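You operate a simulated robot arm through the tools that you are given. There is no shell and no other tool. Be economical: measure what you need, move in short steps, check, and stop when the job is done.

Carry out the task below with a simulated two-armed robot. There is one attempt and no reset: what you move stays moved.

TASK
Wind the supports down on frames 3 and 1 and zero both their dials.
Fine: each support down before its dial is zeroed.

The check looks at the end state, three seconds after you hand in, the way a careful person would. Anything else that was tipped, shoved, dropped, spilled or broken makes it a failure.

THE ROBOT
Two 7-joint arms with fingered hands on one trunk, on a base that drives. Base frame: it is fixed to the floor where the robot stands at the start and does not move with it; the origin is under the middle of the robot, x ahead of it, y to its left, z up. Lengths are in m, angles in rad, forces in N, time in s.
The left shoulder is at the start at [0.072, 0.153, 1.254], the right one opposite. With the tool pointing down near the work surface each hand reaches from about 0.1 to 0.84 m from the robot's upright axis, wherever it stands, measured 20 degrees to its own side. Places, roughly: frame 1 [1, 0.1, 1.1]; frame 1 dial [1, 0, 1.3]; frame 1 side knob [0.8, 0, 0.9]; frame 2 [1, -0.2, 1.1]; frame 2 side knob [0.8, -0.3, 0.9]; frame 3 [1, -0.6, 1.1]; frame 3 dial [1, -0.6, 1.3]; frame 3 side knob [0.8, -0.7, 0.9]. Payload 4 kg a hand.
Tool frame (each hand has its own): the origin (TCP) lies between the finger pads and is the grasp point; the fingertips stand 0.03 m ahead of it; z points along the fingers, y is the line along which they close. The gripper opens to 0.104 m. The gripper's body begins 0.035 m behind the TCP. The gripper is a hand of 3 fingers: y runs from the thumb to the fingers, the wrist lies at [-0.015, -0.104, -0.178] in the tool frame, and closing takes about 1.5 s.
Orientation is that of the tool frame in the base frame, as a unit quaternion [x, y, z, w]. With the fingers straight down and the wrist toward the robot, the tool's x, y and z point along [0, 1, 0], [1, 0, 0] and [0, 0, -1] of the base frame.

THE INTERFACE
- The arms move only by the tool drive_tool. It takes "left_commands", "right_commands" or both (then of equal length, played together; a hand with none holds still); each is a list of rows, each a list of 3 entries, a list of its own where there are three numbers: the shift along the base's x, y, z in units of 40 mm (1.0 is 40 mm), then the turn, a rotation vector about the base's x, y, z in units of 6 degrees (1.0 is 6 degrees), then the gripper command, from -1 (shut) to 1 (fully open), values between in proportion. In form: [[[dx, dy, dz], [rx, ry, rz], fingers], ...]. A call has 1 to 10 rows; each row shifts and turns the commanded pose from where the row before left it. A call with a number of a shift or a turn outside -1 to 1 is refused whole. A row lasts 0.2 s, in which the tool goes at most 0.05 m and 0.15 rad; a call with a longer step from one row to the next is refused whole, and so is a gripper value outside its range. A pose out of reach is approached as far as the arm can. The call stops where the force on the tool passes 50 N (or 10 N more than at its start, if that is more) or the arm is blocked; 0.2 s more then pass. Each finger travels about 0.153 m/s and halts on what it meets, pressing with about 21 N; the grip force reading is that of the motor and also rises with nothing between the fingers. The clock runs only during rows and for 0.2 s after the last one: add rows that do not move to give the fingers time. The reply holds the time, the measured pose of the TCP, the force on the tool along the base axes, the opening and the grip force, in the units named above and with some noise, with the torque about the TCP (base axes, N m) and any sound that the robot's microphone picked up.
- Cameras (640 x 400 px; columns grow to the right, rows downward): "scene" is now at [0.1396, -0.0323, 1.5125]; the picture's right is [-0.36, -0.93, -0.00], its down [-0.25, 0.10, -0.96] and it looks along [0.90, -0.34, -0.27] (base axes); focal length 214 px, centre (320, 200). "left" rides on the left gripper at [-0.064, -0.094, -0.117] in its tool frame; the picture's right is [-0.72, -0.33, 0.61], its down [0.64, -0.65, 0.41] and it looks along [0.27, 0.68, 0.68] (tool axes); focal length 238 px, centre (320, 200). "right" rides on the right gripper at [0.064, -0.094, -0.117] in its tool frame; the picture's right is [-0.72, 0.33, -0.61], its down [-0.64, -0.65, 0.40] and it looks along [-0.27, 0.68, 0.68] (tool axes); focal length 238 px, centre (320, 200). There is no depth. A picture from a camera that has moved, and an enlarged one, comes with that camera's place and axes in the base frame and with its lens.
- snapshot(camera): a new picture of that camera. The clock stands still meanwhile.
- slide_trunk(by): slides the trunk up (or, below 0, down) by that many m; the arms and the scene camera ride with it, the base frame stays. It gives what a move gives, with no picture.
- roll_base(legs): drives the robot by 1 to 6 legs, each [ahead, left, turn to the left] in m, m and rad, along the robot's own axes; the way and the turn of a leg run together, so that a leg with both is an arc; at most 1.5 m and 3.142 rad a leg. The arms and the cameras ride along, it lands a little off, and it stops where it bumps. It gives what a move gives.
- grasp_type(shape, hand): the hand has 3 fingers and takes this shape, open, in about a second: jaw (thumb against the fingers, like two jaws); tri (thumb and two fingers); tip (a fingertip pinch); poke (one finger out to press); point (the index stretched); flat (the hand flat); cup (the hand cupped); fist (a fist). The gripper value then closes the fingers along that shape, each until it touches; the sizes above hold for jaw. It gives what a move gives, with no picture.
- turn_head(pan, tilt): turns the head with the scene camera to pan (to the left, within 1.501 rad either way) and tilt (down, from -0.506 to 1.204), counted from straight ahead of the robot. It gives what a move gives.
- close_up(camera, box): a new picture of the part [left, top, right, bottom] of that camera's present view, enlarged. The clock stands still meanwhile.
- sign_off(): hands the job in; it is judged then, once.

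Work in short steps. Places have to be worked out from the pictures, the camera data and where the tool is seen: move nearer, look again, correct. Check each grasp and each placing, and mend what went wrong. You have 120 turns and 92 pictures in all, those below and enlarged ones among them. Open the grippers and draw the arms clear of the work before you hand the job in, unless the task says otherwise; then end with one line.

The tools are called after "Call:" as name(argument=value, ...) on one line, values as JSON. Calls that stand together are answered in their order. drive_tool: Moves the arms, as the interface text tells. Its arguments: {"type":"object","properties":{"left_commands":{"type":"array","items":{"type":"array"}},"right_commands":{"type":"array","items":{"type":"array"}}},"required":[]} The other tools are called the same way: slide_trunk (by) slides the trunk up or down; grasp_type (shape, hand) gives the hand a shape; roll_base (legs) drives the base; turn_head (pan, tilt) turns the head that bears the scene camera; snapshot (camera) takes a picture; close_up (camera, box) takes an enlarged picture of a part of a camera's view; sign_off () hands the job in.

At the start:

```text
time: 0.0
left_tcp_pos: [0.5222, -0.0424, 1.5951]
left_tcp_rot: [0.707, 0.707, 0.0, -0.001]
left_ft_force: [0.5, 0.0, 0.1]
left_ft_torque: [0.02, -0.03, 0.03]
left_finger_gap: 0.1036
left_gripper_force: 0.0
left_shape: jaw
right_tcp_pos: [0.3285, -0.2977, 1.581]
right_tcp_rot: [0.707, 0.707, 0.0, 0.0]
right_ft_force: [-0.1, -0.2, 0.1]
right_ft_torque: [-0.01, 0.02, 0.0]
right_finger_gap: 0.1035
right_gripper_force: 0.0
right_shape: jaw
trunk travel left (down, up): [-0.669, 0.271]
robot x, y, heading: [0.0001, -0.0001, -0.001]
head pan, tilt: [-0.365, 0.272]
```

scene: 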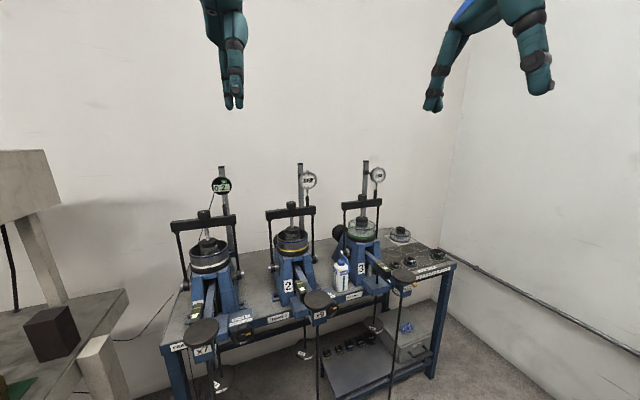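
right: 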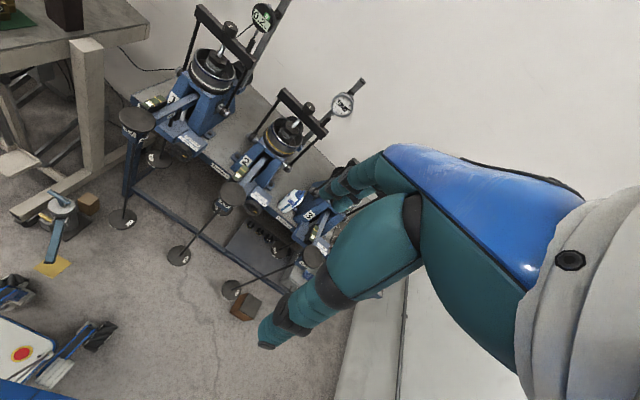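
left: 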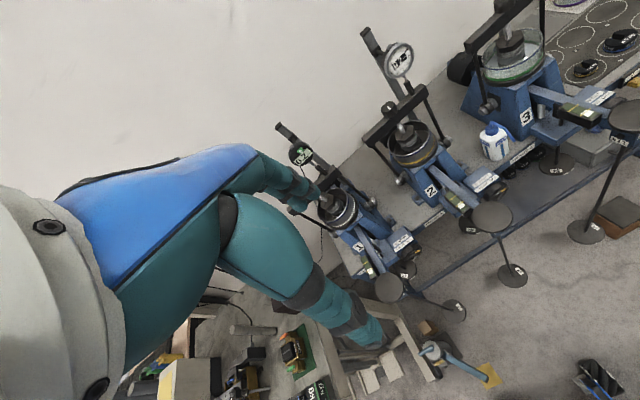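

The scene shows three oedometer frames with levers, hangers, dials. I look closer at each before moving.

Call:
close_up(camera="scene", box=[150, 150, 310, 250])

Call:
close_up(camera="scene", box=[310, 150, 470, 250])

Call:
close_up(camera="scene", box=[150, 250, 310, 350])

Call:
close_up(camera="scene", box=[300, 230, 460, 330])

```text
4.00 times, centred on (230, 200) of scene
camera zoom: at [0.1396, -0.0323, 1.5125], right [-0.36, -0.93, 0.0], down [-0.25, 0.1, -0.96], along [0.9, -0.34, -0.27], focal length 858 px, centre (680, 200)
```

zoom: 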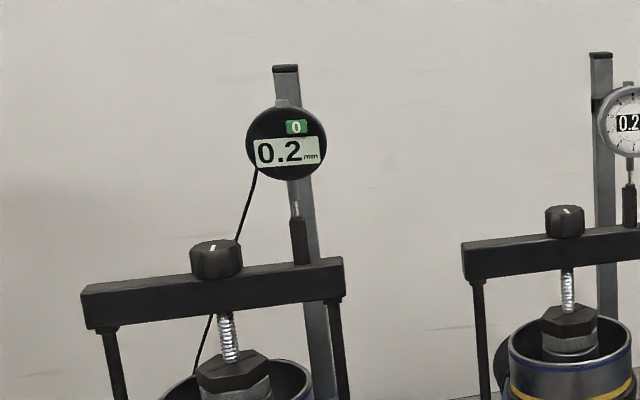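

```text
4.00 times, centred on (390, 200) of scene
camera zoom: at [0.1396, -0.0323, 1.5125], right [-0.36, -0.93, 0.0], down [-0.25, 0.1, -0.96], along [0.9, -0.34, -0.27], focal length 858 px, centre (40, 200)
```

zoom: 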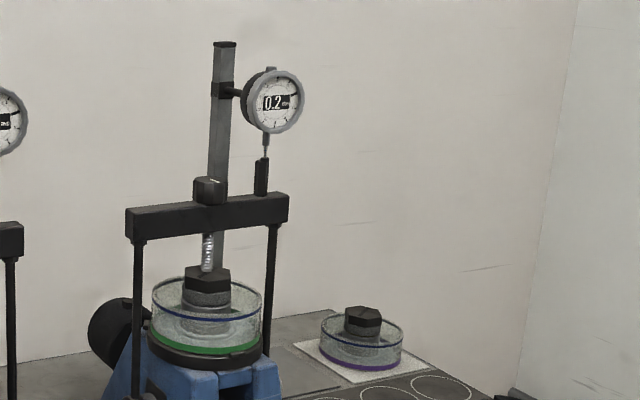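

```text
4.00 times, centred on (230, 300) of scene
camera zoom: at [0.1396, -0.0323, 1.5125], right [-0.36, -0.93, 0.0], down [-0.25, 0.1, -0.96], along [0.9, -0.34, -0.27], focal length 858 px, centre (680, -200)
```

zoom: 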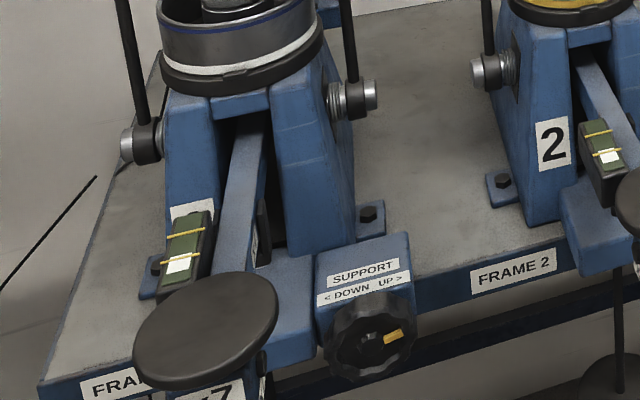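

```text
4.00 times, centred on (380, 280) of scene
camera zoom: at [0.1396, -0.0323, 1.5125], right [-0.36, -0.93, 0.0], down [-0.25, 0.1, -0.96], along [0.9, -0.34, -0.27], focal length 858 px, centre (80, -120)
```

zoom: 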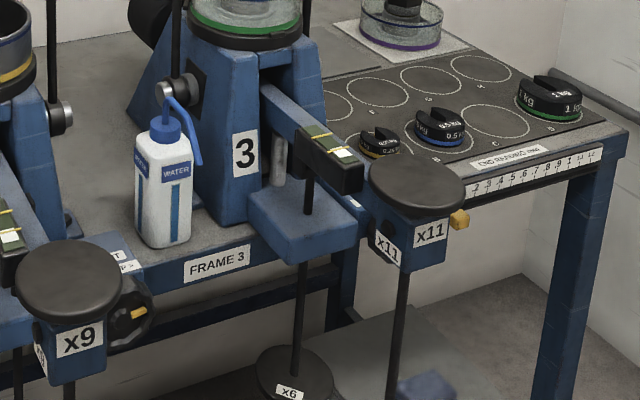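

Frame 1 knob faces the robot with "< DOWN  UP >", and its dial is digital with a green 0 button. I zoom harder on both dials and on the knob of frame 3.

Call:
close_up(camera="scene", box=[362, 160, 394, 180])

Call:
close_up(camera="left", box=[440, 0, 640, 125])

Call:
close_up(camera="scene", box=[360, 250, 440, 300])

Call:
close_up(camera="right", box=[100, 60, 340, 210])

```text
16.00 times, centred on (378, 170) of scene
camera zoom: at [0.1396, -0.0323, 1.5125], right [-0.36, -0.93, 0.0], down [-0.25, 0.1, -0.96], along [0.9, -0.34, -0.27], focal length 3432 px, centre (-608, 680)
```

zoom: 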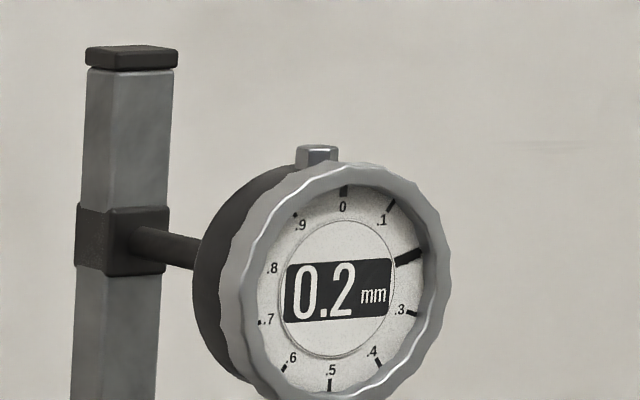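

```text
3.20 times, centred on (540, 62) of left
camera zoom: at [0.4296, -0.1073, 1.7116], right [-0.33, -0.72, -0.61], down [-0.65, 0.64, -0.4], along [0.68, 0.27, -0.68], focal length 763 px, centre (-384, 640)
```

zoom: 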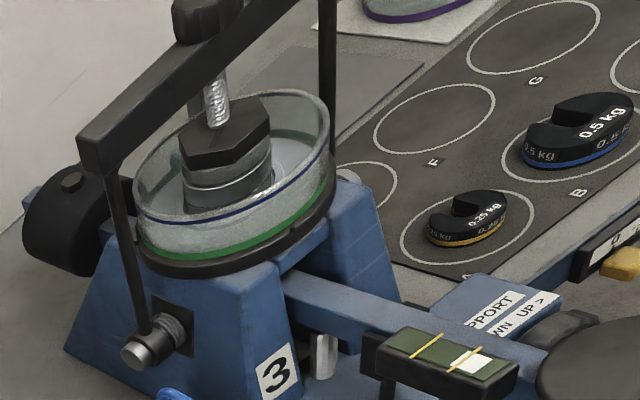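

```text
8.00 times, centred on (400, 275) of scene
camera zoom: at [0.1396, -0.0323, 1.5125], right [-0.36, -0.93, 0.0], down [-0.25, 0.1, -0.96], along [0.9, -0.34, -0.27], focal length 1716 px, centre (-320, -400)
```

zoom: 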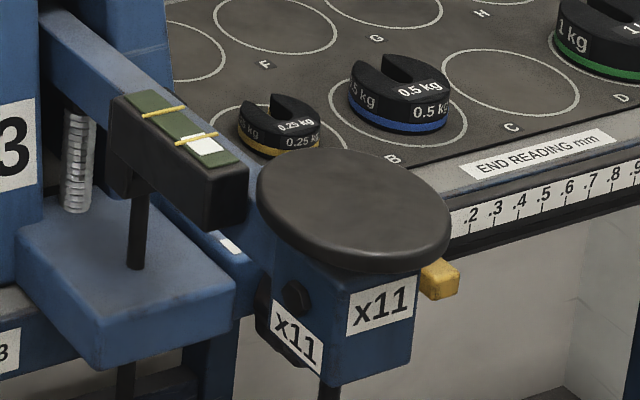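

```text
2.67 times, centred on (220, 135) of right
camera zoom: at [0.2347, -0.2333, 1.6974], right [0.33, -0.72, 0.61], down [-0.65, -0.64, -0.4], along [0.68, -0.27, -0.68], focal length 636 px, centre (587, 373)
```

zoom: 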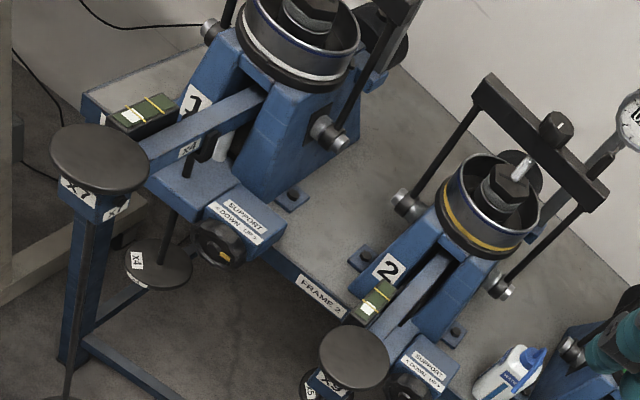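

Frame 3's dial is a scalloped-bezel type (rotate bezel to zero). The disc at lever 1's end sits at about [0.667, 0.10, 1.025], the knob about [0.78, 0.01, 0.855]. I lower the trunk so the right hand can reach horizontally, and draw the left arm aside.

Call:
slide_trunk(by=-0.3)

Call:
drive_tool(left_commands=[[[-1, 1, 0], [0, 0, 0], 1], [[-1, 1, 0], [0, 0, 0], 1], [[-1, 1, 0], [0, 0, 0], 1], [[-1, 1, 0], [0, 0, 0], 1], [[-0.5, 1, 0], [0, 0, 0], 1], [[0, 1, 0], [0, 0, 0], 1], [[0, 1, 0], [0, 0, 0], 1], [[0, 1, 0], [0, 0, 0], 1]], right_commands=[[[0, 0, 0], [0, -1, 0], 1], [[0, 0, 0], [0, -1, 0], 1], [[0, 0, 0], [0, -1, 0], 1], [[0, 0, 0], [0, -1, 0], 1], [[0, 0, 0], [0, -1, 0], 1], [[0, 0, 0], [0, -1, 0], 1], [[0, 0, 0], [0, -1, 0], 1], [[0, 0, 0], [0, -1, 0], 1]])

Call:
turn_head(pan=-0.15, tilt=0.35)

Call:
snapshot(camera="scene")

```text
time: 3.0
left_tcp_pos: [0.5207, -0.0419, 1.2965]
left_tcp_rot: [0.707, 0.707, 0.0, 0.0]
left_ft_force: [0.0, -0.4, -0.1]
left_ft_torque: [-0.01, 0.0, -0.05]
left_finger_gap: 0.1034
left_gripper_force: 0.1
left_shape: jaw
right_tcp_pos: [0.3275, -0.2972, 1.281]
right_tcp_rot: [0.707, 0.707, 0.0, 0.0]
right_ft_force: [0.1, -1.0, -0.1]
right_ft_torque: [-0.01, 0.02, -0.01]
right_finger_gap: 0.1037
right_gripper_force: 0.1
right_shape: jaw
trunk travel left (down, up): [-0.369, 0.571]
robot x, y, heading: [-0.0007, 0.003, 0.0]
head pan, tilt: [-0.365, 0.272]
```

```text
refused: row 1 steps farther than a row can; nothing moved
```

```text
time: 3.7
left_tcp_pos: [0.5223, -0.0417, 1.2945]
left_tcp_rot: [0.706, 0.708, 0.0, 0.0]
left_ft_force: [-0.4, -0.1, 0.6]
left_ft_torque: [0.02, -0.04, 0.02]
left_finger_gap: 0.1039
left_gripper_force: 0.1
left_shape: jaw
right_tcp_pos: [0.3273, -0.2964, 1.2806]
right_tcp_rot: [0.707, 0.707, 0.0, 0.0]
right_ft_force: [0.6, 0.5, 0.0]
right_ft_torque: [0.02, -0.01, 0.02]
right_finger_gap: 0.1037
right_gripper_force: 0.1
right_shape: jaw
trunk travel left (down, up): [-0.369, 0.571]
robot x, y, heading: [0.0021, 0.0016, -0.005]
head pan, tilt: [-0.15, 0.351]
```

```text
80 pictures are left
camera scene: at [0.1438, -0.0124, 1.2052], right [-0.15, -0.99, 0.0], down [-0.34, 0.05, -0.94], along [0.93, -0.14, -0.35], focal length 214 px, centre (320, 200)
```

scene: 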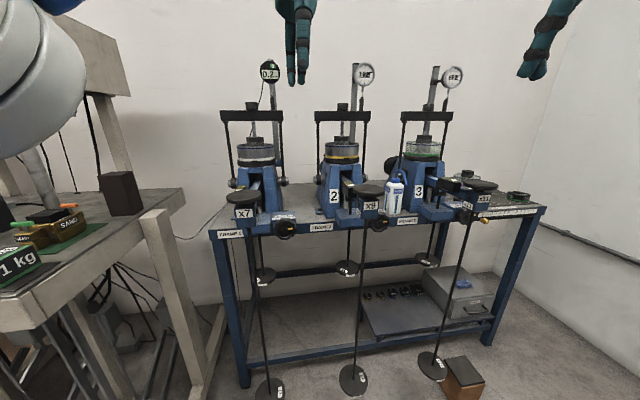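

The left hand isn't far in the way and a bench is at the left, so I just pull it back and up a bit while the right tool tilts to point forward.

Call:
drive_tool(left_commands=[[[-0.8, 0, 0.6], [0, 0, 0], 1], [[-0.8, 0, 0.6], [0, 0, 0], 1], [[-0.8, 0, 0.6], [0, 0, 0], 1], [[-0.8, 0, 0.6], [0, 0, 0], 1], [[0, 0, 0], [0, 0, 0], 1], [[0, 0, 0], [0, 0, 0], 1], [[0, 0, 0], [0, 0, 0], 1], [[0, 0, 0], [0, 0, 0], 1], [[0, 0, 0], [0, 0, 0], 1], [[0, 0, 0], [0, 0, 0], 1]], right_commands=[[[0.5, 0, 0], [0, -1, 0], 1], [[0.5, 0, 0], [0, -1, 0], 1], [[0.5, 0, 0], [0, -1, 0], 1], [[0.5, 0, 0], [0, -1, 0], 1], [[0.5, 0, 0], [0, -1, 0], 1], [[0, 0, 0], [0, -1, 0], 1], [[0, 0, 0], [0, -1, 0], 1], [[0, 0, 0], [0, -1, 0], 1], [[0, 0, 0], [0, -1, 0], 1], [[0, 0, 0], [0, -1, 0], 1]])

Call:
drive_tool(right_commands=[[[0, 0, -0.8], [0, -1, 0], 1], [[0, 0, -0.8], [0, -1, 0], 1], [[0, 0, -0.8], [0, -1, 0], 1], [[0, 0, -0.8], [0, -1, 0], 1], [[0, 0, -0.8], [0, -1, 0], 1], [[0, 0.5, -1], [0, 0, 0], 1], [[0, 0.5, -1], [0, 0, 0], 1], [[0, 0.5, -1], [0, 0, 0], 1], [[0, 0.5, -1], [0, 0, 0], 1]])

Call:
snapshot(camera="right")

Call:
snapshot(camera="scene")

```text
time: 5.9
left_tcp_pos: [0.4033, -0.0332, 1.3687]
left_tcp_rot: [0.702, 0.712, -0.013, -0.004]
left_ft_force: [0.3, -0.8, -0.4]
left_ft_torque: [0.02, -0.02, 0.0]
left_finger_gap: 0.1042
left_gripper_force: 0.1
left_shape: jaw
left hand out of reach, approached as far as the arm can: row 3, 4
right_tcp_pos: [0.4275, -0.2981, 1.2789]
right_tcp_rot: [0.613, 0.611, 0.354, 0.354]
right_ft_force: [0.5, 0.0, 0.4]
right_ft_torque: [-0.02, 0.0, 0.02]
right_finger_gap: 0.1039
right_gripper_force: 0.3
right_shape: jaw
trunk travel left (down, up): [-0.369, 0.571]
robot x, y, heading: [0.0019, 0.0022, 0.002]
head pan, tilt: [-0.15, 0.351]
```

```text
time: 7.9
left_tcp_pos: [0.4007, -0.0346, 1.3692]
left_tcp_rot: [0.703, 0.711, -0.011, -0.003]
left_ft_force: [-0.2, -0.5, 0.2]
left_ft_torque: [0.04, 0.02, 0.01]
left_finger_gap: 0.1038
left_gripper_force: 0.1
left_shape: jaw
right_tcp_pos: [0.5032, -0.3135, 1.0488]
right_tcp_rot: [0.541, 0.507, 0.477, 0.472]
right_ft_force: [0.3, -0.2, 0.3]
right_ft_torque: [-0.02, 0.0, 0.04]
right_finger_gap: 0.1039
right_gripper_force: 0.0
right_shape: jaw
right hand out of reach, approached as far as the arm can: row 3, 4, 5, 6, 7, 8, 9
trunk travel left (down, up): [-0.369, 0.571]
robot x, y, heading: [0.0006, 0.0009, -0.002]
head pan, tilt: [-0.15, 0.351]
```

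```text
79 pictures are left
camera right: at [0.3798, -0.242, 0.9688], right [-0.6, -0.71, 0.36], down [0.32, -0.63, -0.71], along [0.73, -0.32, 0.6], focal length 238 px, centre (320, 200)
```

right: 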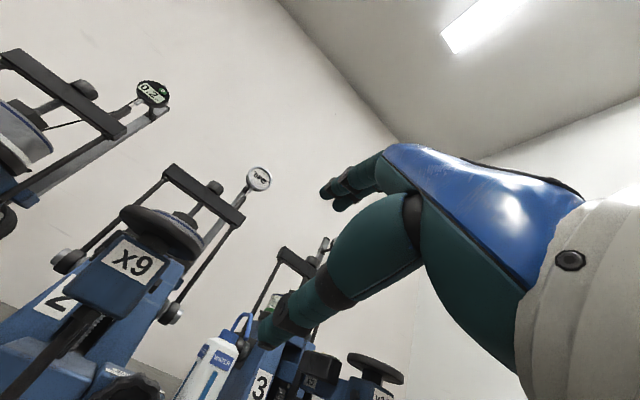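

```text
78 pictures are left
camera scene: at [0.1429, 0.0076, 1.2283], right [0.09, -1.0, 0.0], down [-0.11, -0.01, -0.99], along [0.99, 0.09, -0.11], focal length 214 px, centre (320, 200)
```

scene: 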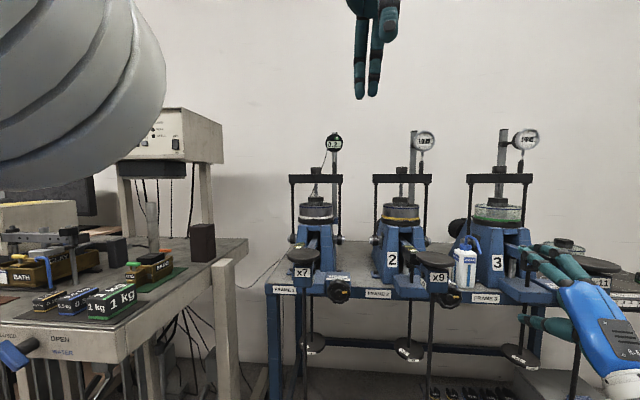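

Wrist-below is out of reach here. I roll the tool toward wrist-at-right (about -x) and shift toward y≈-0.05 while staying clear of the levers.

Call:
drive_tool(right_commands=[[[0, 0.6, 0], [-1, 0, 0], 1], [[0, 0.6, 0], [-1, 0, 0], 1], [[0, 0.6, 0], [-1, 0, 0], 1], [[0, 0.6, 0], [-1, 0, 0], 1], [[0, 0.6, 0], [-1, 0, 0], 1], [[0, 0.6, 0], [-1, 0, 0], 1], [[0, 0.6, 0], [-1, 0, 0], 1], [[0, 0.6, 0], [-1, 0, 0], 1], [[0, 0, 0], [-1, 0, 0], 1], [[0, 0, 0], [-1, 0, 0], 1]])

Call:
snapshot(camera="scene")

```text
time: 10.1
left_tcp_pos: [0.3996, -0.0346, 1.3702]
left_tcp_rot: [0.704, 0.71, -0.01, -0.003]
left_ft_force: [-1.0, -0.2, 0.2]
left_ft_torque: [-0.04, 0.02, -0.01]
left_finger_gap: 0.1037
left_gripper_force: 0.0
left_shape: jaw
right_tcp_pos: [0.5082, -0.2003, 1.0941]
right_tcp_rot: [0.233, 0.675, 0.159, 0.682]
right_ft_force: [0.4, 0.3, -0.2]
right_ft_torque: [-0.01, -0.01, 0.02]
right_finger_gap: 0.1042
right_gripper_force: 0.2
right_shape: jaw
right hand out of reach, approached as far as the arm can: row 1, 2, 3, 4, 5, 6, 7, 8
trunk travel left (down, up): [-0.369, 0.571]
robot x, y, heading: [0.0028, -0.0029, -0.0]
head pan, tilt: [-0.15, 0.351]
```

```text
77 pictures are left
camera scene: at [0.143, 0.0105, 1.228], right [0.1, -0.99, 0.0], down [-0.11, -0.01, -0.99], along [0.99, 0.1, -0.11], focal length 214 px, centre (320, 200)
```

scene: 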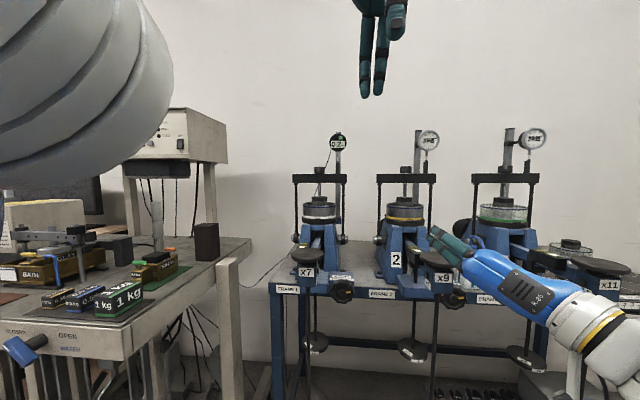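

The tool now points ahead, wrist right-and-low. I continue toward a staging point in front of knob 1, [0.62, 0.0, 0.86].

Call:
drive_tool(right_commands=[[[0, 0.5, -0.7], [-1, 0, 0], 1], [[0, 0.5, -0.7], [-1, 0, 0], 1], [[0, 0.5, -0.7], [-1, 0, 0], 1], [[0, 0.5, -0.7], [0, 0, 0], 1], [[0, 0.5, -0.7], [0, 0, 0], 1]])

Call:
snapshot(camera="scene")

```text
time: 11.3
left_tcp_pos: [0.4004, -0.0348, 1.3675]
left_tcp_rot: [0.704, 0.711, -0.011, -0.003]
left_ft_force: [-0.4, 0.1, -0.6]
left_ft_torque: [0.01, 0.01, -0.01]
left_finger_gap: 0.104
left_gripper_force: 0.1
left_shape: jaw
right_tcp_pos: [0.5096, -0.1723, 1.0564]
right_tcp_rot: [0.124, 0.693, 0.051, 0.708]
right_ft_force: [-0.2, 0.2, 0.0]
right_ft_torque: [0.01, -0.01, 0.0]
right_finger_gap: 0.1043
right_gripper_force: 0.1
right_shape: jaw
right hand out of reach, approached as far as the arm can: row 1, 2, 3, 4, 5
trunk travel left (down, up): [-0.369, 0.571]
robot x, y, heading: [0.0002, 0.0006, 0.001]
head pan, tilt: [-0.15, 0.351]
```

```text
76 pictures are left
camera scene: at [0.144, 0.0111, 1.2278], right [0.11, -0.99, 0.0], down [-0.11, -0.01, -0.99], along [0.99, 0.11, -0.11], focal length 214 px, centre (320, 200)
```

scene: 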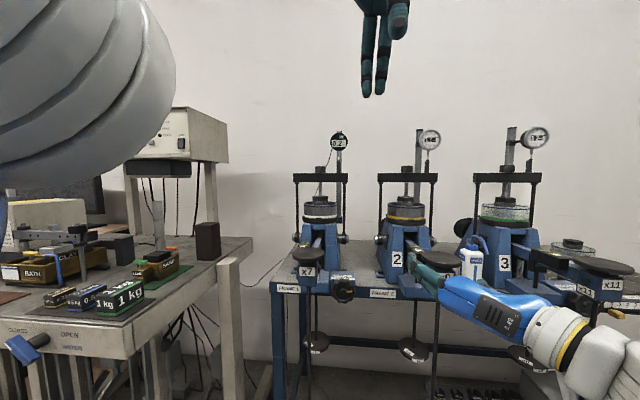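

The arm is cramped this close in. I back the base off 0.2 m to give the forearm room to line up along x.

Call:
roll_base(legs=[[-0.2, 0.05, 0]])

Call:
drive_tool(right_commands=[[[1, 0.5, 0], [0, 0, 0], 1], [[1, 0.5, 0], [0, 0, 0], 1], [[1, 0.5, 0], [0, 0, 0], 1], [[0, 0.7, -0.7], [0, 0, 0], 1], [[0, 0.7, -0.7], [0, 0, 0], 1], [[0, 0.7, -0.7], [0, 0, 0], 1], [[0, 0.7, -0.7], [0, 0, 0], 1]])

Call:
snapshot(camera="scene")

```text
time: 13.0
left_tcp_pos: [0.236, 0.0108, 1.3613]
left_tcp_rot: [0.703, 0.711, -0.016, -0.013]
left_ft_force: [0.7, -0.5, 0.1]
left_ft_torque: [-0.02, 0.02, -0.02]
left_finger_gap: 0.1039
left_gripper_force: 0.0
left_shape: jaw
right_tcp_pos: [0.3396, -0.1225, 1.0467]
right_tcp_rot: [0.123, 0.701, 0.05, 0.701]
right_ft_force: [0.9, -0.7, 0.2]
right_ft_torque: [0.0, 0.0, 0.02]
right_finger_gap: 0.1038
right_gripper_force: 0.1
right_shape: jaw
trunk travel left (down, up): [-0.369, 0.571]
robot x, y, heading: [-0.1907, 0.0495, -0.001]
head pan, tilt: [-0.15, 0.351]
```

```text
time: 14.6
left_tcp_pos: [0.2318, 0.0152, 1.3632]
left_tcp_rot: [0.701, 0.713, -0.018, -0.012]
left_ft_force: [-0.2, 0.0, -0.5]
left_ft_torque: [-0.03, 0.02, 0.03]
left_finger_gap: 0.1039
left_gripper_force: 0.0
left_shape: jaw
right_tcp_pos: [0.3426, -0.1099, 1.0487]
right_tcp_rot: [0.122, 0.703, 0.05, 0.699]
right_ft_force: [0.3, -0.5, 0.5]
right_ft_torque: [-0.02, 0.01, -0.01]
right_finger_gap: 0.104
right_gripper_force: 0.0
right_shape: jaw
right hand out of reach, approached as far as the arm can: row 1, 2, 3, 4, 5, 6, 7
trunk travel left (down, up): [-0.369, 0.571]
robot x, y, heading: [-0.1907, 0.0496, 0.009]
head pan, tilt: [-0.15, 0.351]
```

```text
75 pictures are left
camera scene: at [-0.0187, 0.0621, 1.2211], right [0.16, -0.99, -0.01], down [-0.16, -0.02, -0.99], along [0.97, 0.16, -0.16], focal length 214 px, centre (320, 200)
```

scene: 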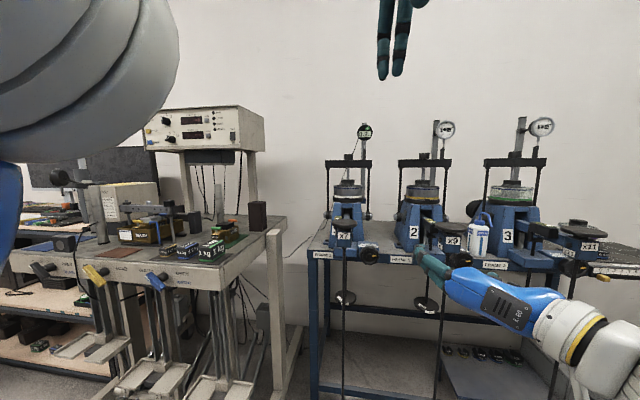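

Even a plain forward move is refused, and the torso has yawed; likely a joint limit. I try relaxing the left arm (forward, left) while commanding the right forward.

Call:
drive_tool(left_commands=[[[0.7, 0.7, 0], [0, 0, 0], 1], [[0.7, 0.7, 0], [0, 0, 0], 1], [[0.7, 0.7, 0], [0, 0, 0], 1], [[0.7, 0.7, 0], [0, 0, 0], 1]], right_commands=[[[1, 0, 0], [0, 0, 0], 1], [[1, 0, 0], [0, 0, 0], 1], [[1, 0, 0], [0, 0, 0], 1], [[1, 0, 0], [0, 0, 0], 1]])

Call:
drive_tool(right_commands=[[[1, 0, 0], [1, 0, 0], 1], [[1, 0, 0], [1, 0, 0], 1], [[1, 0, 0], [1, 0, 0], 1], [[1, 0, 0], [1, 0, 0], 1]])

```text
time: 15.8
left_tcp_pos: [0.3142, 0.1312, 1.3639]
left_tcp_rot: [0.703, 0.711, -0.011, -0.003]
left_ft_force: [-0.2, -0.1, 0.1]
left_ft_torque: [-0.01, -0.04, 0.01]
left_finger_gap: 0.1038
left_gripper_force: 0.1
left_shape: jaw
left hand out of reach, approached as far as the arm can: row 3, 4
right_tcp_pos: [0.3752, -0.1361, 1.0655]
right_tcp_rot: [0.121, 0.699, 0.049, 0.704]
right_ft_force: [-1.0, 0.1, 0.6]
right_ft_torque: [0.02, 0.01, -0.01]
right_finger_gap: 0.104
right_gripper_force: 0.0
right_shape: jaw
right hand out of reach, approached as far as the arm can: row 1, 2, 3, 4
trunk travel left (down, up): [-0.369, 0.571]
robot x, y, heading: [-0.189, 0.0494, 0.003]
head pan, tilt: [-0.15, 0.351]
stopped in row 4 (left hand): the arm was blocked; the commanded pose is now the measured one
```

```text
time: 16.8
left_tcp_pos: [0.3195, 0.1293, 1.3585]
left_tcp_rot: [0.703, 0.711, -0.013, -0.006]
left_ft_force: [0.2, 0.5, 0.8]
left_ft_torque: [0.02, -0.02, 0.04]
left_finger_gap: 0.1039
left_gripper_force: 0.1
left_shape: jaw
right_tcp_pos: [0.5253, -0.1781, 1.1005]
right_tcp_rot: [0.265, 0.68, 0.193, 0.656]
right_ft_force: [0.4, 0.3, 0.8]
right_ft_torque: [-0.02, 0.03, 0.01]
right_finger_gap: 0.1039
right_gripper_force: 0.0
right_shape: jaw
right hand out of reach, approached as far as the arm can: row 1, 2, 3, 4
trunk travel left (down, up): [-0.369, 0.571]
robot x, y, heading: [-0.1903, 0.046, 0.002]
head pan, tilt: [-0.15, 0.351]
```

Rolling back freed it; relative to the shoulder, the hand is fine at about +0.1 m. So I lower the trunk by another 0.24, bringing the hand to knob height.

Call:
slide_trunk(by=-0.24)

Call:
drive_tool(right_commands=[[[0.5, 1, 0], [0, 0, 0], 1], [[0.5, 1, 0], [0, 0, 0], 1], [[0.5, 1, 0], [0, 0, 0], 1], [[0, 1, 0], [0, 0, 0], 1]])

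Call:
snapshot(camera="scene")

```text
time: 19.3
left_tcp_pos: [0.3173, 0.1313, 1.118]
left_tcp_rot: [0.703, 0.711, -0.013, -0.006]
left_ft_force: [-0.6, 0.0, 0.9]
left_ft_torque: [-0.02, 0.02, 0.01]
left_finger_gap: 0.1038
left_gripper_force: 0.0
left_shape: jaw
right_tcp_pos: [0.5241, -0.1764, 0.8598]
right_tcp_rot: [0.266, 0.68, 0.19, 0.656]
right_ft_force: [0.6, -0.2, 0.3]
right_ft_torque: [0.0, 0.01, 0.02]
right_finger_gap: 0.1037
right_gripper_force: 0.0
right_shape: jaw
trunk travel left (down, up): [-0.129, 0.811]
robot x, y, heading: [-0.1891, 0.0481, 0.002]
head pan, tilt: [-0.15, 0.351]
```

```text
time: 20.3
left_tcp_pos: [0.3185, 0.1315, 1.1187]
left_tcp_rot: [0.703, 0.711, -0.013, -0.006]
left_ft_force: [0.9, -0.8, -0.8]
left_ft_torque: [0.03, 0.02, -0.03]
left_finger_gap: 0.1039
left_gripper_force: 0.0
left_shape: jaw
right_tcp_pos: [0.5756, -0.1405, 0.8736]
right_tcp_rot: [0.262, 0.687, 0.191, 0.65]
right_ft_force: [0.3, -0.5, -0.3]
right_ft_torque: [0.0, -0.02, -0.01]
right_finger_gap: 0.1042
right_gripper_force: 0.0
right_shape: jaw
right hand out of reach, approached as far as the arm can: row 1, 2, 3, 4
trunk travel left (down, up): [-0.129, 0.811]
robot x, y, heading: [-0.1831, 0.049, 0.003]
head pan, tilt: [-0.15, 0.351]
```

```text
74 pictures are left
camera scene: at [-0.0206, 0.0377, 0.9617], right [-0.15, -0.99, 0.0], down [-0.37, 0.05, -0.93], along [0.92, -0.14, -0.37], focal length 214 px, centre (320, 200)
```

scene: 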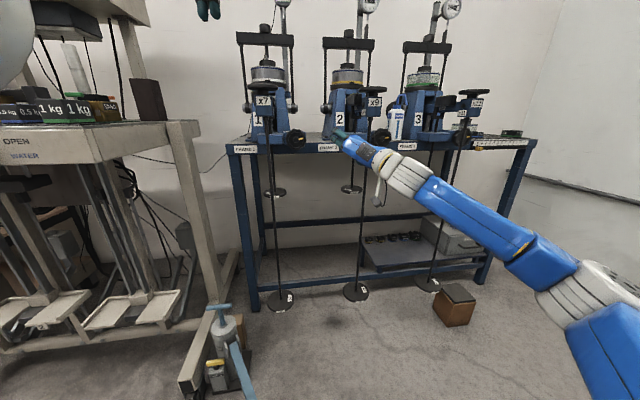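

The hand is at knob height, but y is limited with the forearm coming from the right. I shift the base left 0.17 m (floor there is clear near x≈-0.19), bringing the hand in front of knob 1.

Call:
roll_base(legs=[[0, 0.17, 0]])

Call:
close_up(camera="scene", box=[220, 0, 540, 200])

Call:
snapshot(camera="right")

```text
time: 21.7
left_tcp_pos: [0.2911, 0.3107, 1.1288]
left_tcp_rot: [0.702, 0.712, -0.007, 0.007]
left_ft_force: [-0.6, 1.6, 0.1]
left_ft_torque: [-0.07, -0.06, -0.01]
left_finger_gap: 0.1039
left_gripper_force: 0.1
left_shape: jaw
right_tcp_pos: [0.5546, 0.037, 0.8934]
right_tcp_rot: [0.258, 0.68, 0.192, 0.659]
right_ft_force: [0.2, 1.1, 0.1]
right_ft_torque: [0.0, 0.03, -0.04]
right_finger_gap: 0.1038
right_gripper_force: 0.1
right_shape: jaw
trunk travel left (down, up): [-0.129, 0.811]
robot x, y, heading: [-0.1882, 0.2242, 0.006]
head pan, tilt: [-0.15, 0.351]
```

```text
2.00 times, centred on (380, 100) of scene
camera zoom: at [-0.0491, 0.2163, 0.9661], right [-0.15, -0.99, 0.01], down [-0.34, 0.04, -0.94], along [0.93, -0.14, -0.34], focal length 429 px, centre (200, 400)
```

zoom: 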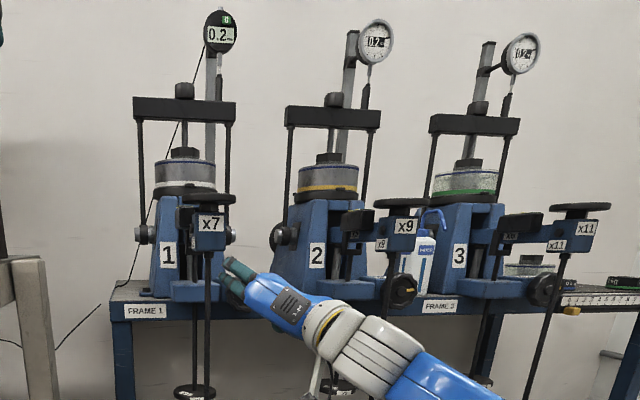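

```text
72 pictures are left
camera right: at [0.4295, 0.01, 0.793], right [-0.58, -0.13, 0.8], down [0.34, -0.94, 0.09], along [0.74, 0.33, 0.59], focal length 238 px, centre (320, 200)
```

right: 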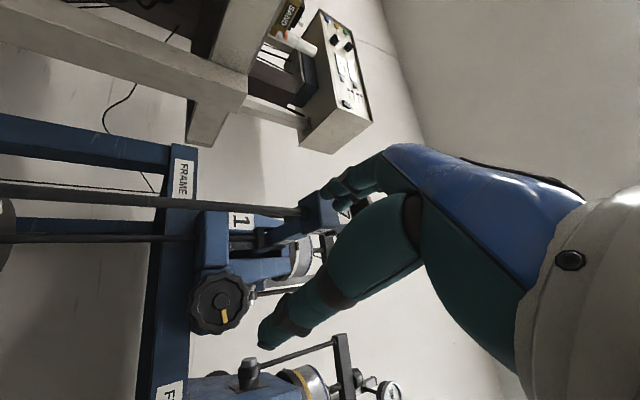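

The right camera puts knob 1's centre near [0.773, 0.006, 0.882], about 0.08 m wide. I align the tool axis with x and advance to x≈0.68.

Call:
drive_tool(right_commands=[[[0.2, -0.4, -0.15], [0, -0.5, 0.7], 1], [[0.7, -0.4, -0.15], [0, 0, 0], 1], [[1, 0, 0], [0, 0, 0], 1], [[1, 0, 0], [0, 0, 0], 1], [[0, 0, 0], [0, 0, 0], 1]])

Call:
snapshot(camera="right")

Call:
close_up(camera="scene", box=[260, 60, 420, 160])

```text
time: 22.9
left_tcp_pos: [0.2929, 0.3025, 1.1278]
left_tcp_rot: [0.702, 0.712, -0.006, 0.003]
left_ft_force: [0.8, 0.6, 0.3]
left_ft_torque: [0.02, -0.02, 0.0]
left_finger_gap: 0.1038
left_gripper_force: 0.1
left_shape: jaw
right_tcp_pos: [0.6731, -0.004, 0.8772]
right_tcp_rot: [0.23, 0.672, 0.226, 0.667]
right_ft_force: [0.1, 0.2, 0.3]
right_ft_torque: [-0.02, 0.0, 0.02]
right_finger_gap: 0.104
right_gripper_force: 0.0
right_shape: jaw
trunk travel left (down, up): [-0.129, 0.811]
robot x, y, heading: [-0.1897, 0.2226, 0.005]
head pan, tilt: [-0.15, 0.351]
```

```text
71 pictures are left
camera right: at [0.5566, -0.0375, 0.77], right [-0.61, -0.18, 0.77], down [0.4, -0.91, 0.11], along [0.69, 0.37, 0.62], focal length 238 px, centre (320, 200)
```

right: 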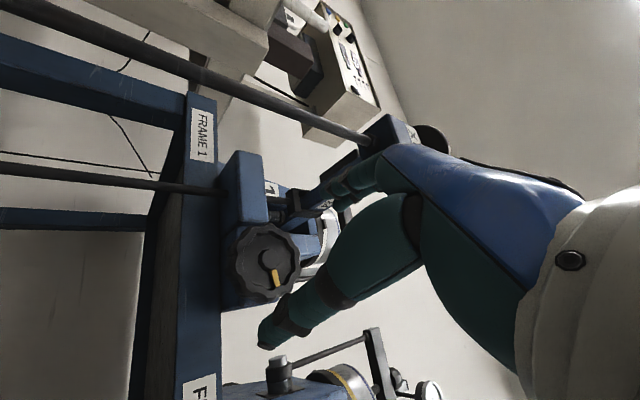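

```text
4.00 times, centred on (340, 110) of scene
camera zoom: at [-0.045, 0.2093, 0.965], right [-0.15, -0.99, 0.0], down [-0.34, 0.05, -0.94], along [0.93, -0.14, -0.35], focal length 858 px, centre (240, 560)
```

zoom: 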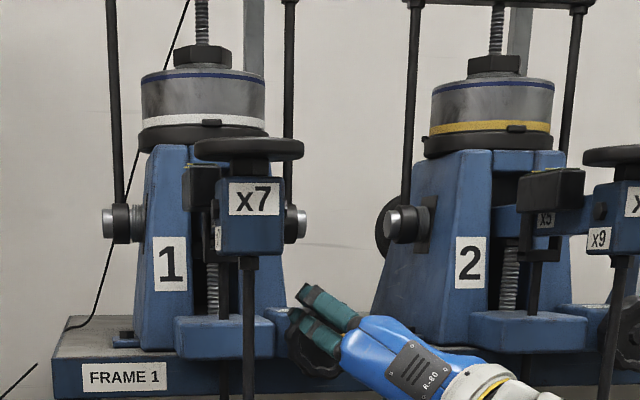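

The knob computes to [0.773, 0.0065, 0.881]; I advance centered on it to TCP x≈0.757.

Call:
drive_tool(right_commands=[[[0.7, 0.25, 0.1], [0, 0, 0], 1], [[0.7, 0, 0], [0, 0, 0], 1], [[0.7, 0, 0], [0, 0, 0], 1], [[0, 0, 0], [0, 0, 0], 1]])

Call:
snapshot(camera="right")

Call:
close_up(camera="scene", box=[290, 100, 390, 162])

```text
time: 23.9
left_tcp_pos: [0.2936, 0.303, 1.1276]
left_tcp_rot: [0.703, 0.711, -0.006, 0.003]
left_ft_force: [0.2, 0.5, -0.3]
left_ft_torque: [-0.02, -0.02, 0.0]
left_finger_gap: 0.1039
left_gripper_force: 0.1
left_shape: jaw
right_tcp_pos: [0.7114, 0.0063, 0.881]
right_tcp_rot: [0.23, 0.671, 0.225, 0.667]
right_ft_force: [-0.1, 0.0, -0.1]
right_ft_torque: [0.03, 0.01, 0.02]
right_finger_gap: 0.1041
right_gripper_force: 0.0
right_shape: jaw
right hand out of reach, approached as far as the arm can: row 2, 3
trunk travel left (down, up): [-0.129, 0.811]
robot x, y, heading: [-0.1897, 0.2217, 0.003]
head pan, tilt: [-0.15, 0.351]
```

```text
69 pictures are left
camera right: at [0.5941, -0.0279, 0.7744], right [-0.61, -0.18, 0.77], down [0.4, -0.91, 0.11], along [0.69, 0.37, 0.62], focal length 238 px, centre (320, 200)
```

right: 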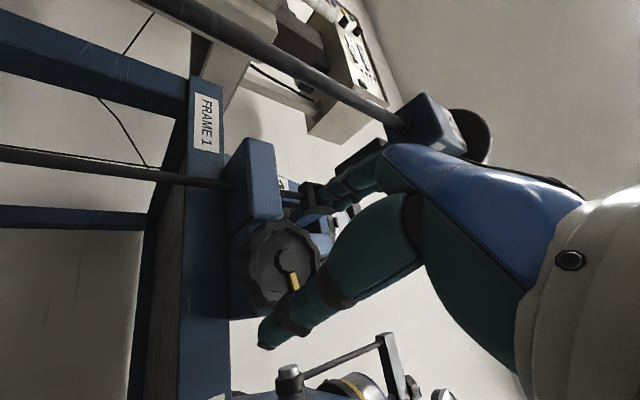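

```text
6.40 times, centred on (340, 131) of scene
camera zoom: at [-0.0448, 0.21, 0.965], right [-0.15, -0.99, 0.0], down [-0.34, 0.05, -0.94], along [0.93, -0.14, -0.35], focal length 1373 px, centre (192, 642)
```

zoom: 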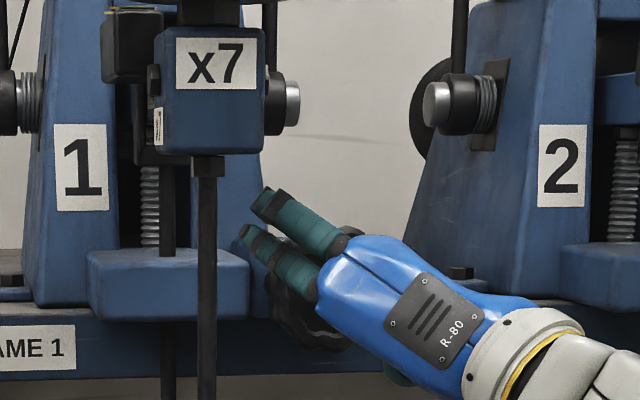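

Arm reach ends at x≈0.71, so I pull back and roll the base 0.1 m ahead.

Call:
drive_tool(right_commands=[[[-1, 0, 0], [0, 0, 0], 1], [[-1, 0, 0], [0, 0, 0], 1], [[-1, 0, 0], [0, 0, 0], 1], [[-0.5, 0, 0], [0, 0, 0], 1]])

Call:
roll_base(legs=[[0.1, 0, 0]])

Call:
snapshot(camera="right")

```text
time: 24.9
left_tcp_pos: [0.2934, 0.302, 1.1283]
left_tcp_rot: [0.703, 0.711, -0.005, 0.003]
left_ft_force: [-0.6, -0.8, -0.4]
left_ft_torque: [-0.01, -0.01, -0.01]
left_finger_gap: 0.1037
left_gripper_force: 0.0
left_shape: jaw
right_tcp_pos: [0.5686, 0.0051, 0.8802]
right_tcp_rot: [0.232, 0.672, 0.226, 0.666]
right_ft_force: [0.0, 0.2, 0.8]
right_ft_torque: [-0.03, -0.02, 0.01]
right_finger_gap: 0.1039
right_gripper_force: 0.0
right_shape: jaw
trunk travel left (down, up): [-0.129, 0.811]
robot x, y, heading: [-0.1899, 0.2196, -0.0]
head pan, tilt: [-0.15, 0.351]
```

```text
time: 26.1
left_tcp_pos: [0.3922, 0.3037, 1.1275]
left_tcp_rot: [0.703, 0.711, -0.006, 0.002]
left_ft_force: [0.9, -0.1, -0.6]
left_ft_torque: [-0.01, 0.02, 0.02]
left_finger_gap: 0.1036
left_gripper_force: 0.0
left_shape: jaw
right_tcp_pos: [0.668, 0.0066, 0.8771]
right_tcp_rot: [0.232, 0.672, 0.226, 0.666]
right_ft_force: [0.1, -0.9, 0.3]
right_ft_torque: [-0.01, 0.0, 0.03]
right_finger_gap: 0.104
right_gripper_force: 0.2
right_shape: jaw
trunk travel left (down, up): [-0.129, 0.811]
robot x, y, heading: [-0.0938, 0.2249, -0.001]
head pan, tilt: [-0.15, 0.351]
```

```text
67 pictures are left
camera right: at [0.55, -0.0268, 0.7718], right [-0.61, -0.18, 0.78], down [0.4, -0.91, 0.1], along [0.69, 0.37, 0.62], focal length 238 px, centre (320, 200)
```

right: 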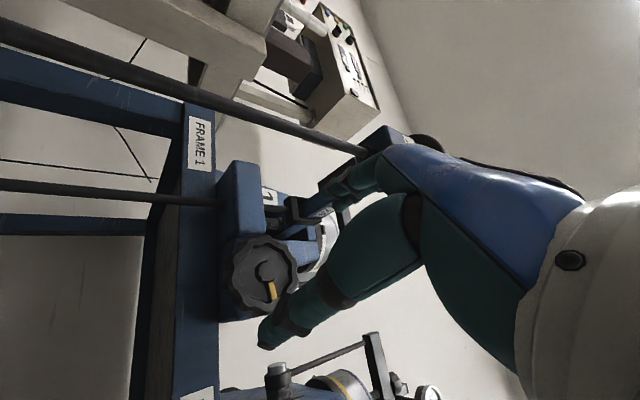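

The knob is still at [0.773, 0.007, 0.880]. Advancing in three steps to x≈0.755.

Call:
drive_tool(right_commands=[[[0.8, 0, 0.07], [0, 0, 0], 1], [[0.8, 0, 0], [0, 0, 0], 1], [[0.6, 0, 0], [0, 0, 0], 1], [[0, 0, 0], [0, 0, 0], 1]])

Call:
snapshot(camera="right")

Call:
close_up(camera="scene", box=[290, 80, 450, 180])

```text
time: 27.1
left_tcp_pos: [0.3903, 0.3026, 1.1292]
left_tcp_rot: [0.703, 0.711, -0.004, 0.003]
left_ft_force: [0.4, 0.6, -1.0]
left_ft_torque: [0.02, -0.02, 0.0]
left_finger_gap: 0.104
left_gripper_force: 0.0
left_shape: jaw
right_tcp_pos: [0.7508, 0.0067, 0.8842]
right_tcp_rot: [0.231, 0.672, 0.226, 0.667]
right_ft_force: [0.0, 0.7, -0.8]
right_ft_torque: [0.02, 0.02, -0.02]
right_finger_gap: 0.1041
right_gripper_force: 0.1
right_shape: jaw
trunk travel left (down, up): [-0.129, 0.811]
robot x, y, heading: [-0.0886, 0.2169, 0.002]
head pan, tilt: [-0.15, 0.351]
```

```text
66 pictures are left
camera right: at [0.6347, -0.0267, 0.7779], right [-0.61, -0.18, 0.77], down [0.4, -0.91, 0.1], along [0.69, 0.37, 0.63], focal length 238 px, centre (320, 200)
```

right: 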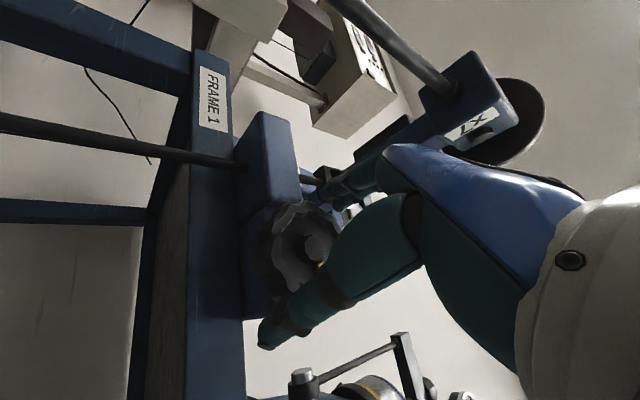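

```text
4.00 times, centred on (370, 130) of scene
camera zoom: at [0.0522, 0.2097, 0.965], right [-0.15, -0.99, 0.0], down [-0.34, 0.05, -0.94], along [0.93, -0.14, -0.35], focal length 858 px, centre (120, 480)
```

zoom: 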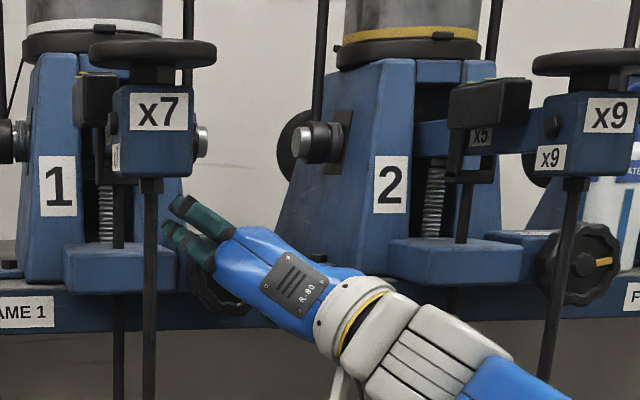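

Projected TCP and knob centre agree and the fingers straddle the knob. I close the hand on it.

Call:
drive_tool(right_commands=[[[0.1, 0, -0.05], [0, 0, 0], -1], [[0, 0, 0], [0, 0, 0], -1], [[0, 0, 0], [0, 0, 0], -1], [[0, 0, 0], [0, 0, 0], -1], [[0, 0, 0], [0, 0, 0], -1]])

Call:
close_up(camera="right", box=[180, 150, 420, 300])

```text
time: 28.3
left_tcp_pos: [0.3888, 0.3033, 1.1285]
left_tcp_rot: [0.703, 0.711, -0.004, 0.004]
left_ft_force: [-0.1, 0.6, 0.5]
left_ft_torque: [0.04, -0.03, 0.01]
left_finger_gap: 0.1036
left_gripper_force: 0.1
left_shape: jaw
right_tcp_pos: [0.7573, 0.0084, 0.8828]
right_tcp_rot: [0.231, 0.671, 0.225, 0.668]
right_ft_force: [-2.7, 1.6, 1.9]
right_ft_torque: [-0.02, -0.04, 0.06]
right_finger_gap: 0.0637
right_gripper_force: 21.3
right_shape: jaw
trunk travel left (down, up): [-0.129, 0.811]
robot x, y, heading: [-0.0925, 0.2202, 0.006]
head pan, tilt: [-0.15, 0.351]
```

```text
2.67 times, centred on (300, 225) of right
camera zoom: at [0.6391, -0.0261, 0.7757], right [-0.61, -0.18, 0.77], down [0.4, -0.91, 0.1], along [0.69, 0.37, 0.63], focal length 636 px, centre (373, 133)
```

zoom: 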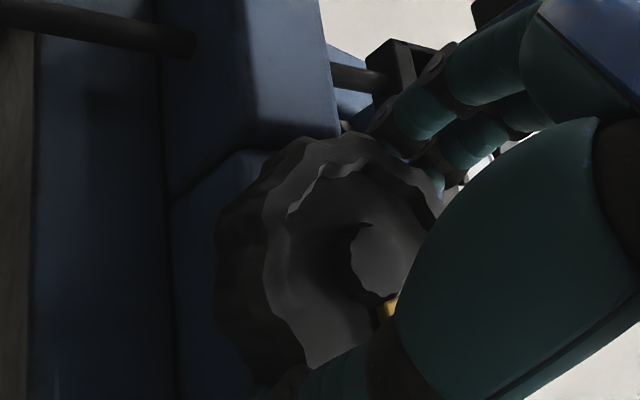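

Gripped (gap 0.064, 21 N). I turn 36° in the DOWN direction (counter-clockwise facing the knob, i.e. about −x).

Call:
drive_tool(right_commands=[[[0, 0, 0], [-1, 0, 0], -1], [[0, 0, 0], [-1, 0, 0], -1], [[0, 0, 0], [-1, 0, 0], -1], [[0, 0, 0], [-1, 0, 0], -1], [[0, 0, 0], [-1, 0, 0], -1], [[0, 0, 0], [-1, 0, 0], -1]])

Call:
close_up(camera="scene", box=[290, 60, 450, 160])

```text
time: 29.7
left_tcp_pos: [0.3878, 0.3053, 1.1295]
left_tcp_rot: [0.703, 0.711, -0.005, 0.005]
left_ft_force: [0.4, -1.1, -0.2]
left_ft_torque: [-0.01, -0.03, 0.01]
left_finger_gap: 0.1043
left_gripper_force: 0.0
left_shape: jaw
right_tcp_pos: [0.756, 0.0083, 0.8823]
right_tcp_rot: [0.012, 0.708, 0.007, 0.706]
right_ft_force: [-8.5, 0.5, 2.3]
right_ft_torque: [0.33, -0.01, 0.5]
right_finger_gap: 0.0632
right_gripper_force: 20.7
right_shape: jaw
trunk travel left (down, up): [-0.129, 0.811]
robot x, y, heading: [-0.0916, 0.2251, -0.002]
head pan, tilt: [-0.15, 0.351]
```

```text
4.00 times, centred on (370, 110) of scene
camera zoom: at [0.0502, 0.2106, 0.9653], right [-0.15, -0.99, 0.0], down [-0.34, 0.05, -0.94], along [0.93, -0.14, -0.34], focal length 858 px, centre (120, 560)
```

zoom: 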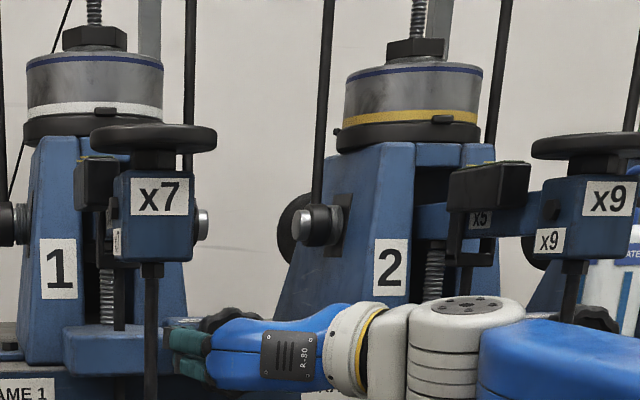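

36° turned with low torque, no slip visible. I continue turning another 48°.

Call:
drive_tool(right_commands=[[[0, 0, 0], [-1, 0, 0], -1], [[0, 0, 0], [-1, 0, 0], -1], [[0, 0, 0], [-1, 0, 0], -1], [[0, 0, 0], [-1, 0, 0], -1], [[0, 0, 0], [-1, 0, 0], -1], [[0, 0, 0], [-1, 0, 0], -1], [[0, 0, 0], [-1, 0, 0], -1], [[0, 0, 0], [-1, 0, 0], -1]])

Call:
close_up(camera="scene", box=[270, 60, 430, 160])

```text
time: 31.5
left_tcp_pos: [0.3879, 0.3032, 1.1285]
left_tcp_rot: [0.703, 0.711, -0.005, 0.004]
left_ft_force: [0.0, -0.4, -0.6]
left_ft_torque: [0.0, 0.02, 0.02]
left_finger_gap: 0.104
left_gripper_force: 0.0
left_shape: jaw
right_tcp_pos: [0.7569, 0.0098, 0.8801]
right_tcp_rot: [-0.278, 0.653, -0.283, 0.646]
right_ft_force: [-12.6, -0.5, -5.3]
right_ft_torque: [-0.07, 0.02, -0.16]
right_finger_gap: 0.0629
right_gripper_force: 21.0
right_shape: jaw
right hand out of reach, approached as far as the arm can: row 8
trunk travel left (down, up): [-0.129, 0.811]
robot x, y, heading: [-0.0921, 0.2233, 0.0]
head pan, tilt: [-0.15, 0.351]
```

```text
4.00 times, centred on (350, 110) of scene
camera zoom: at [0.0504, 0.2095, 0.9648], right [-0.15, -0.99, 0.0], down [-0.34, 0.05, -0.94], along [0.93, -0.14, -0.34], focal length 858 px, centre (200, 560)
```

zoom: 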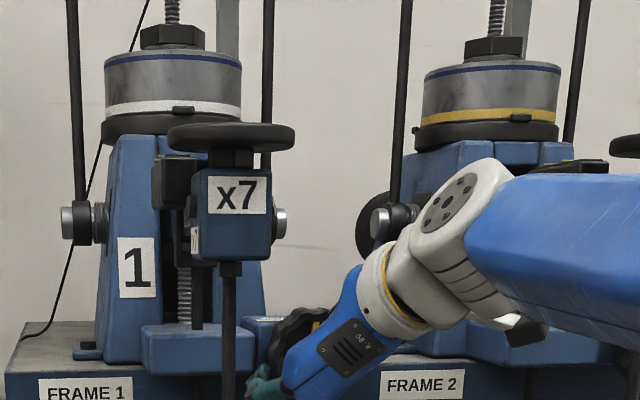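

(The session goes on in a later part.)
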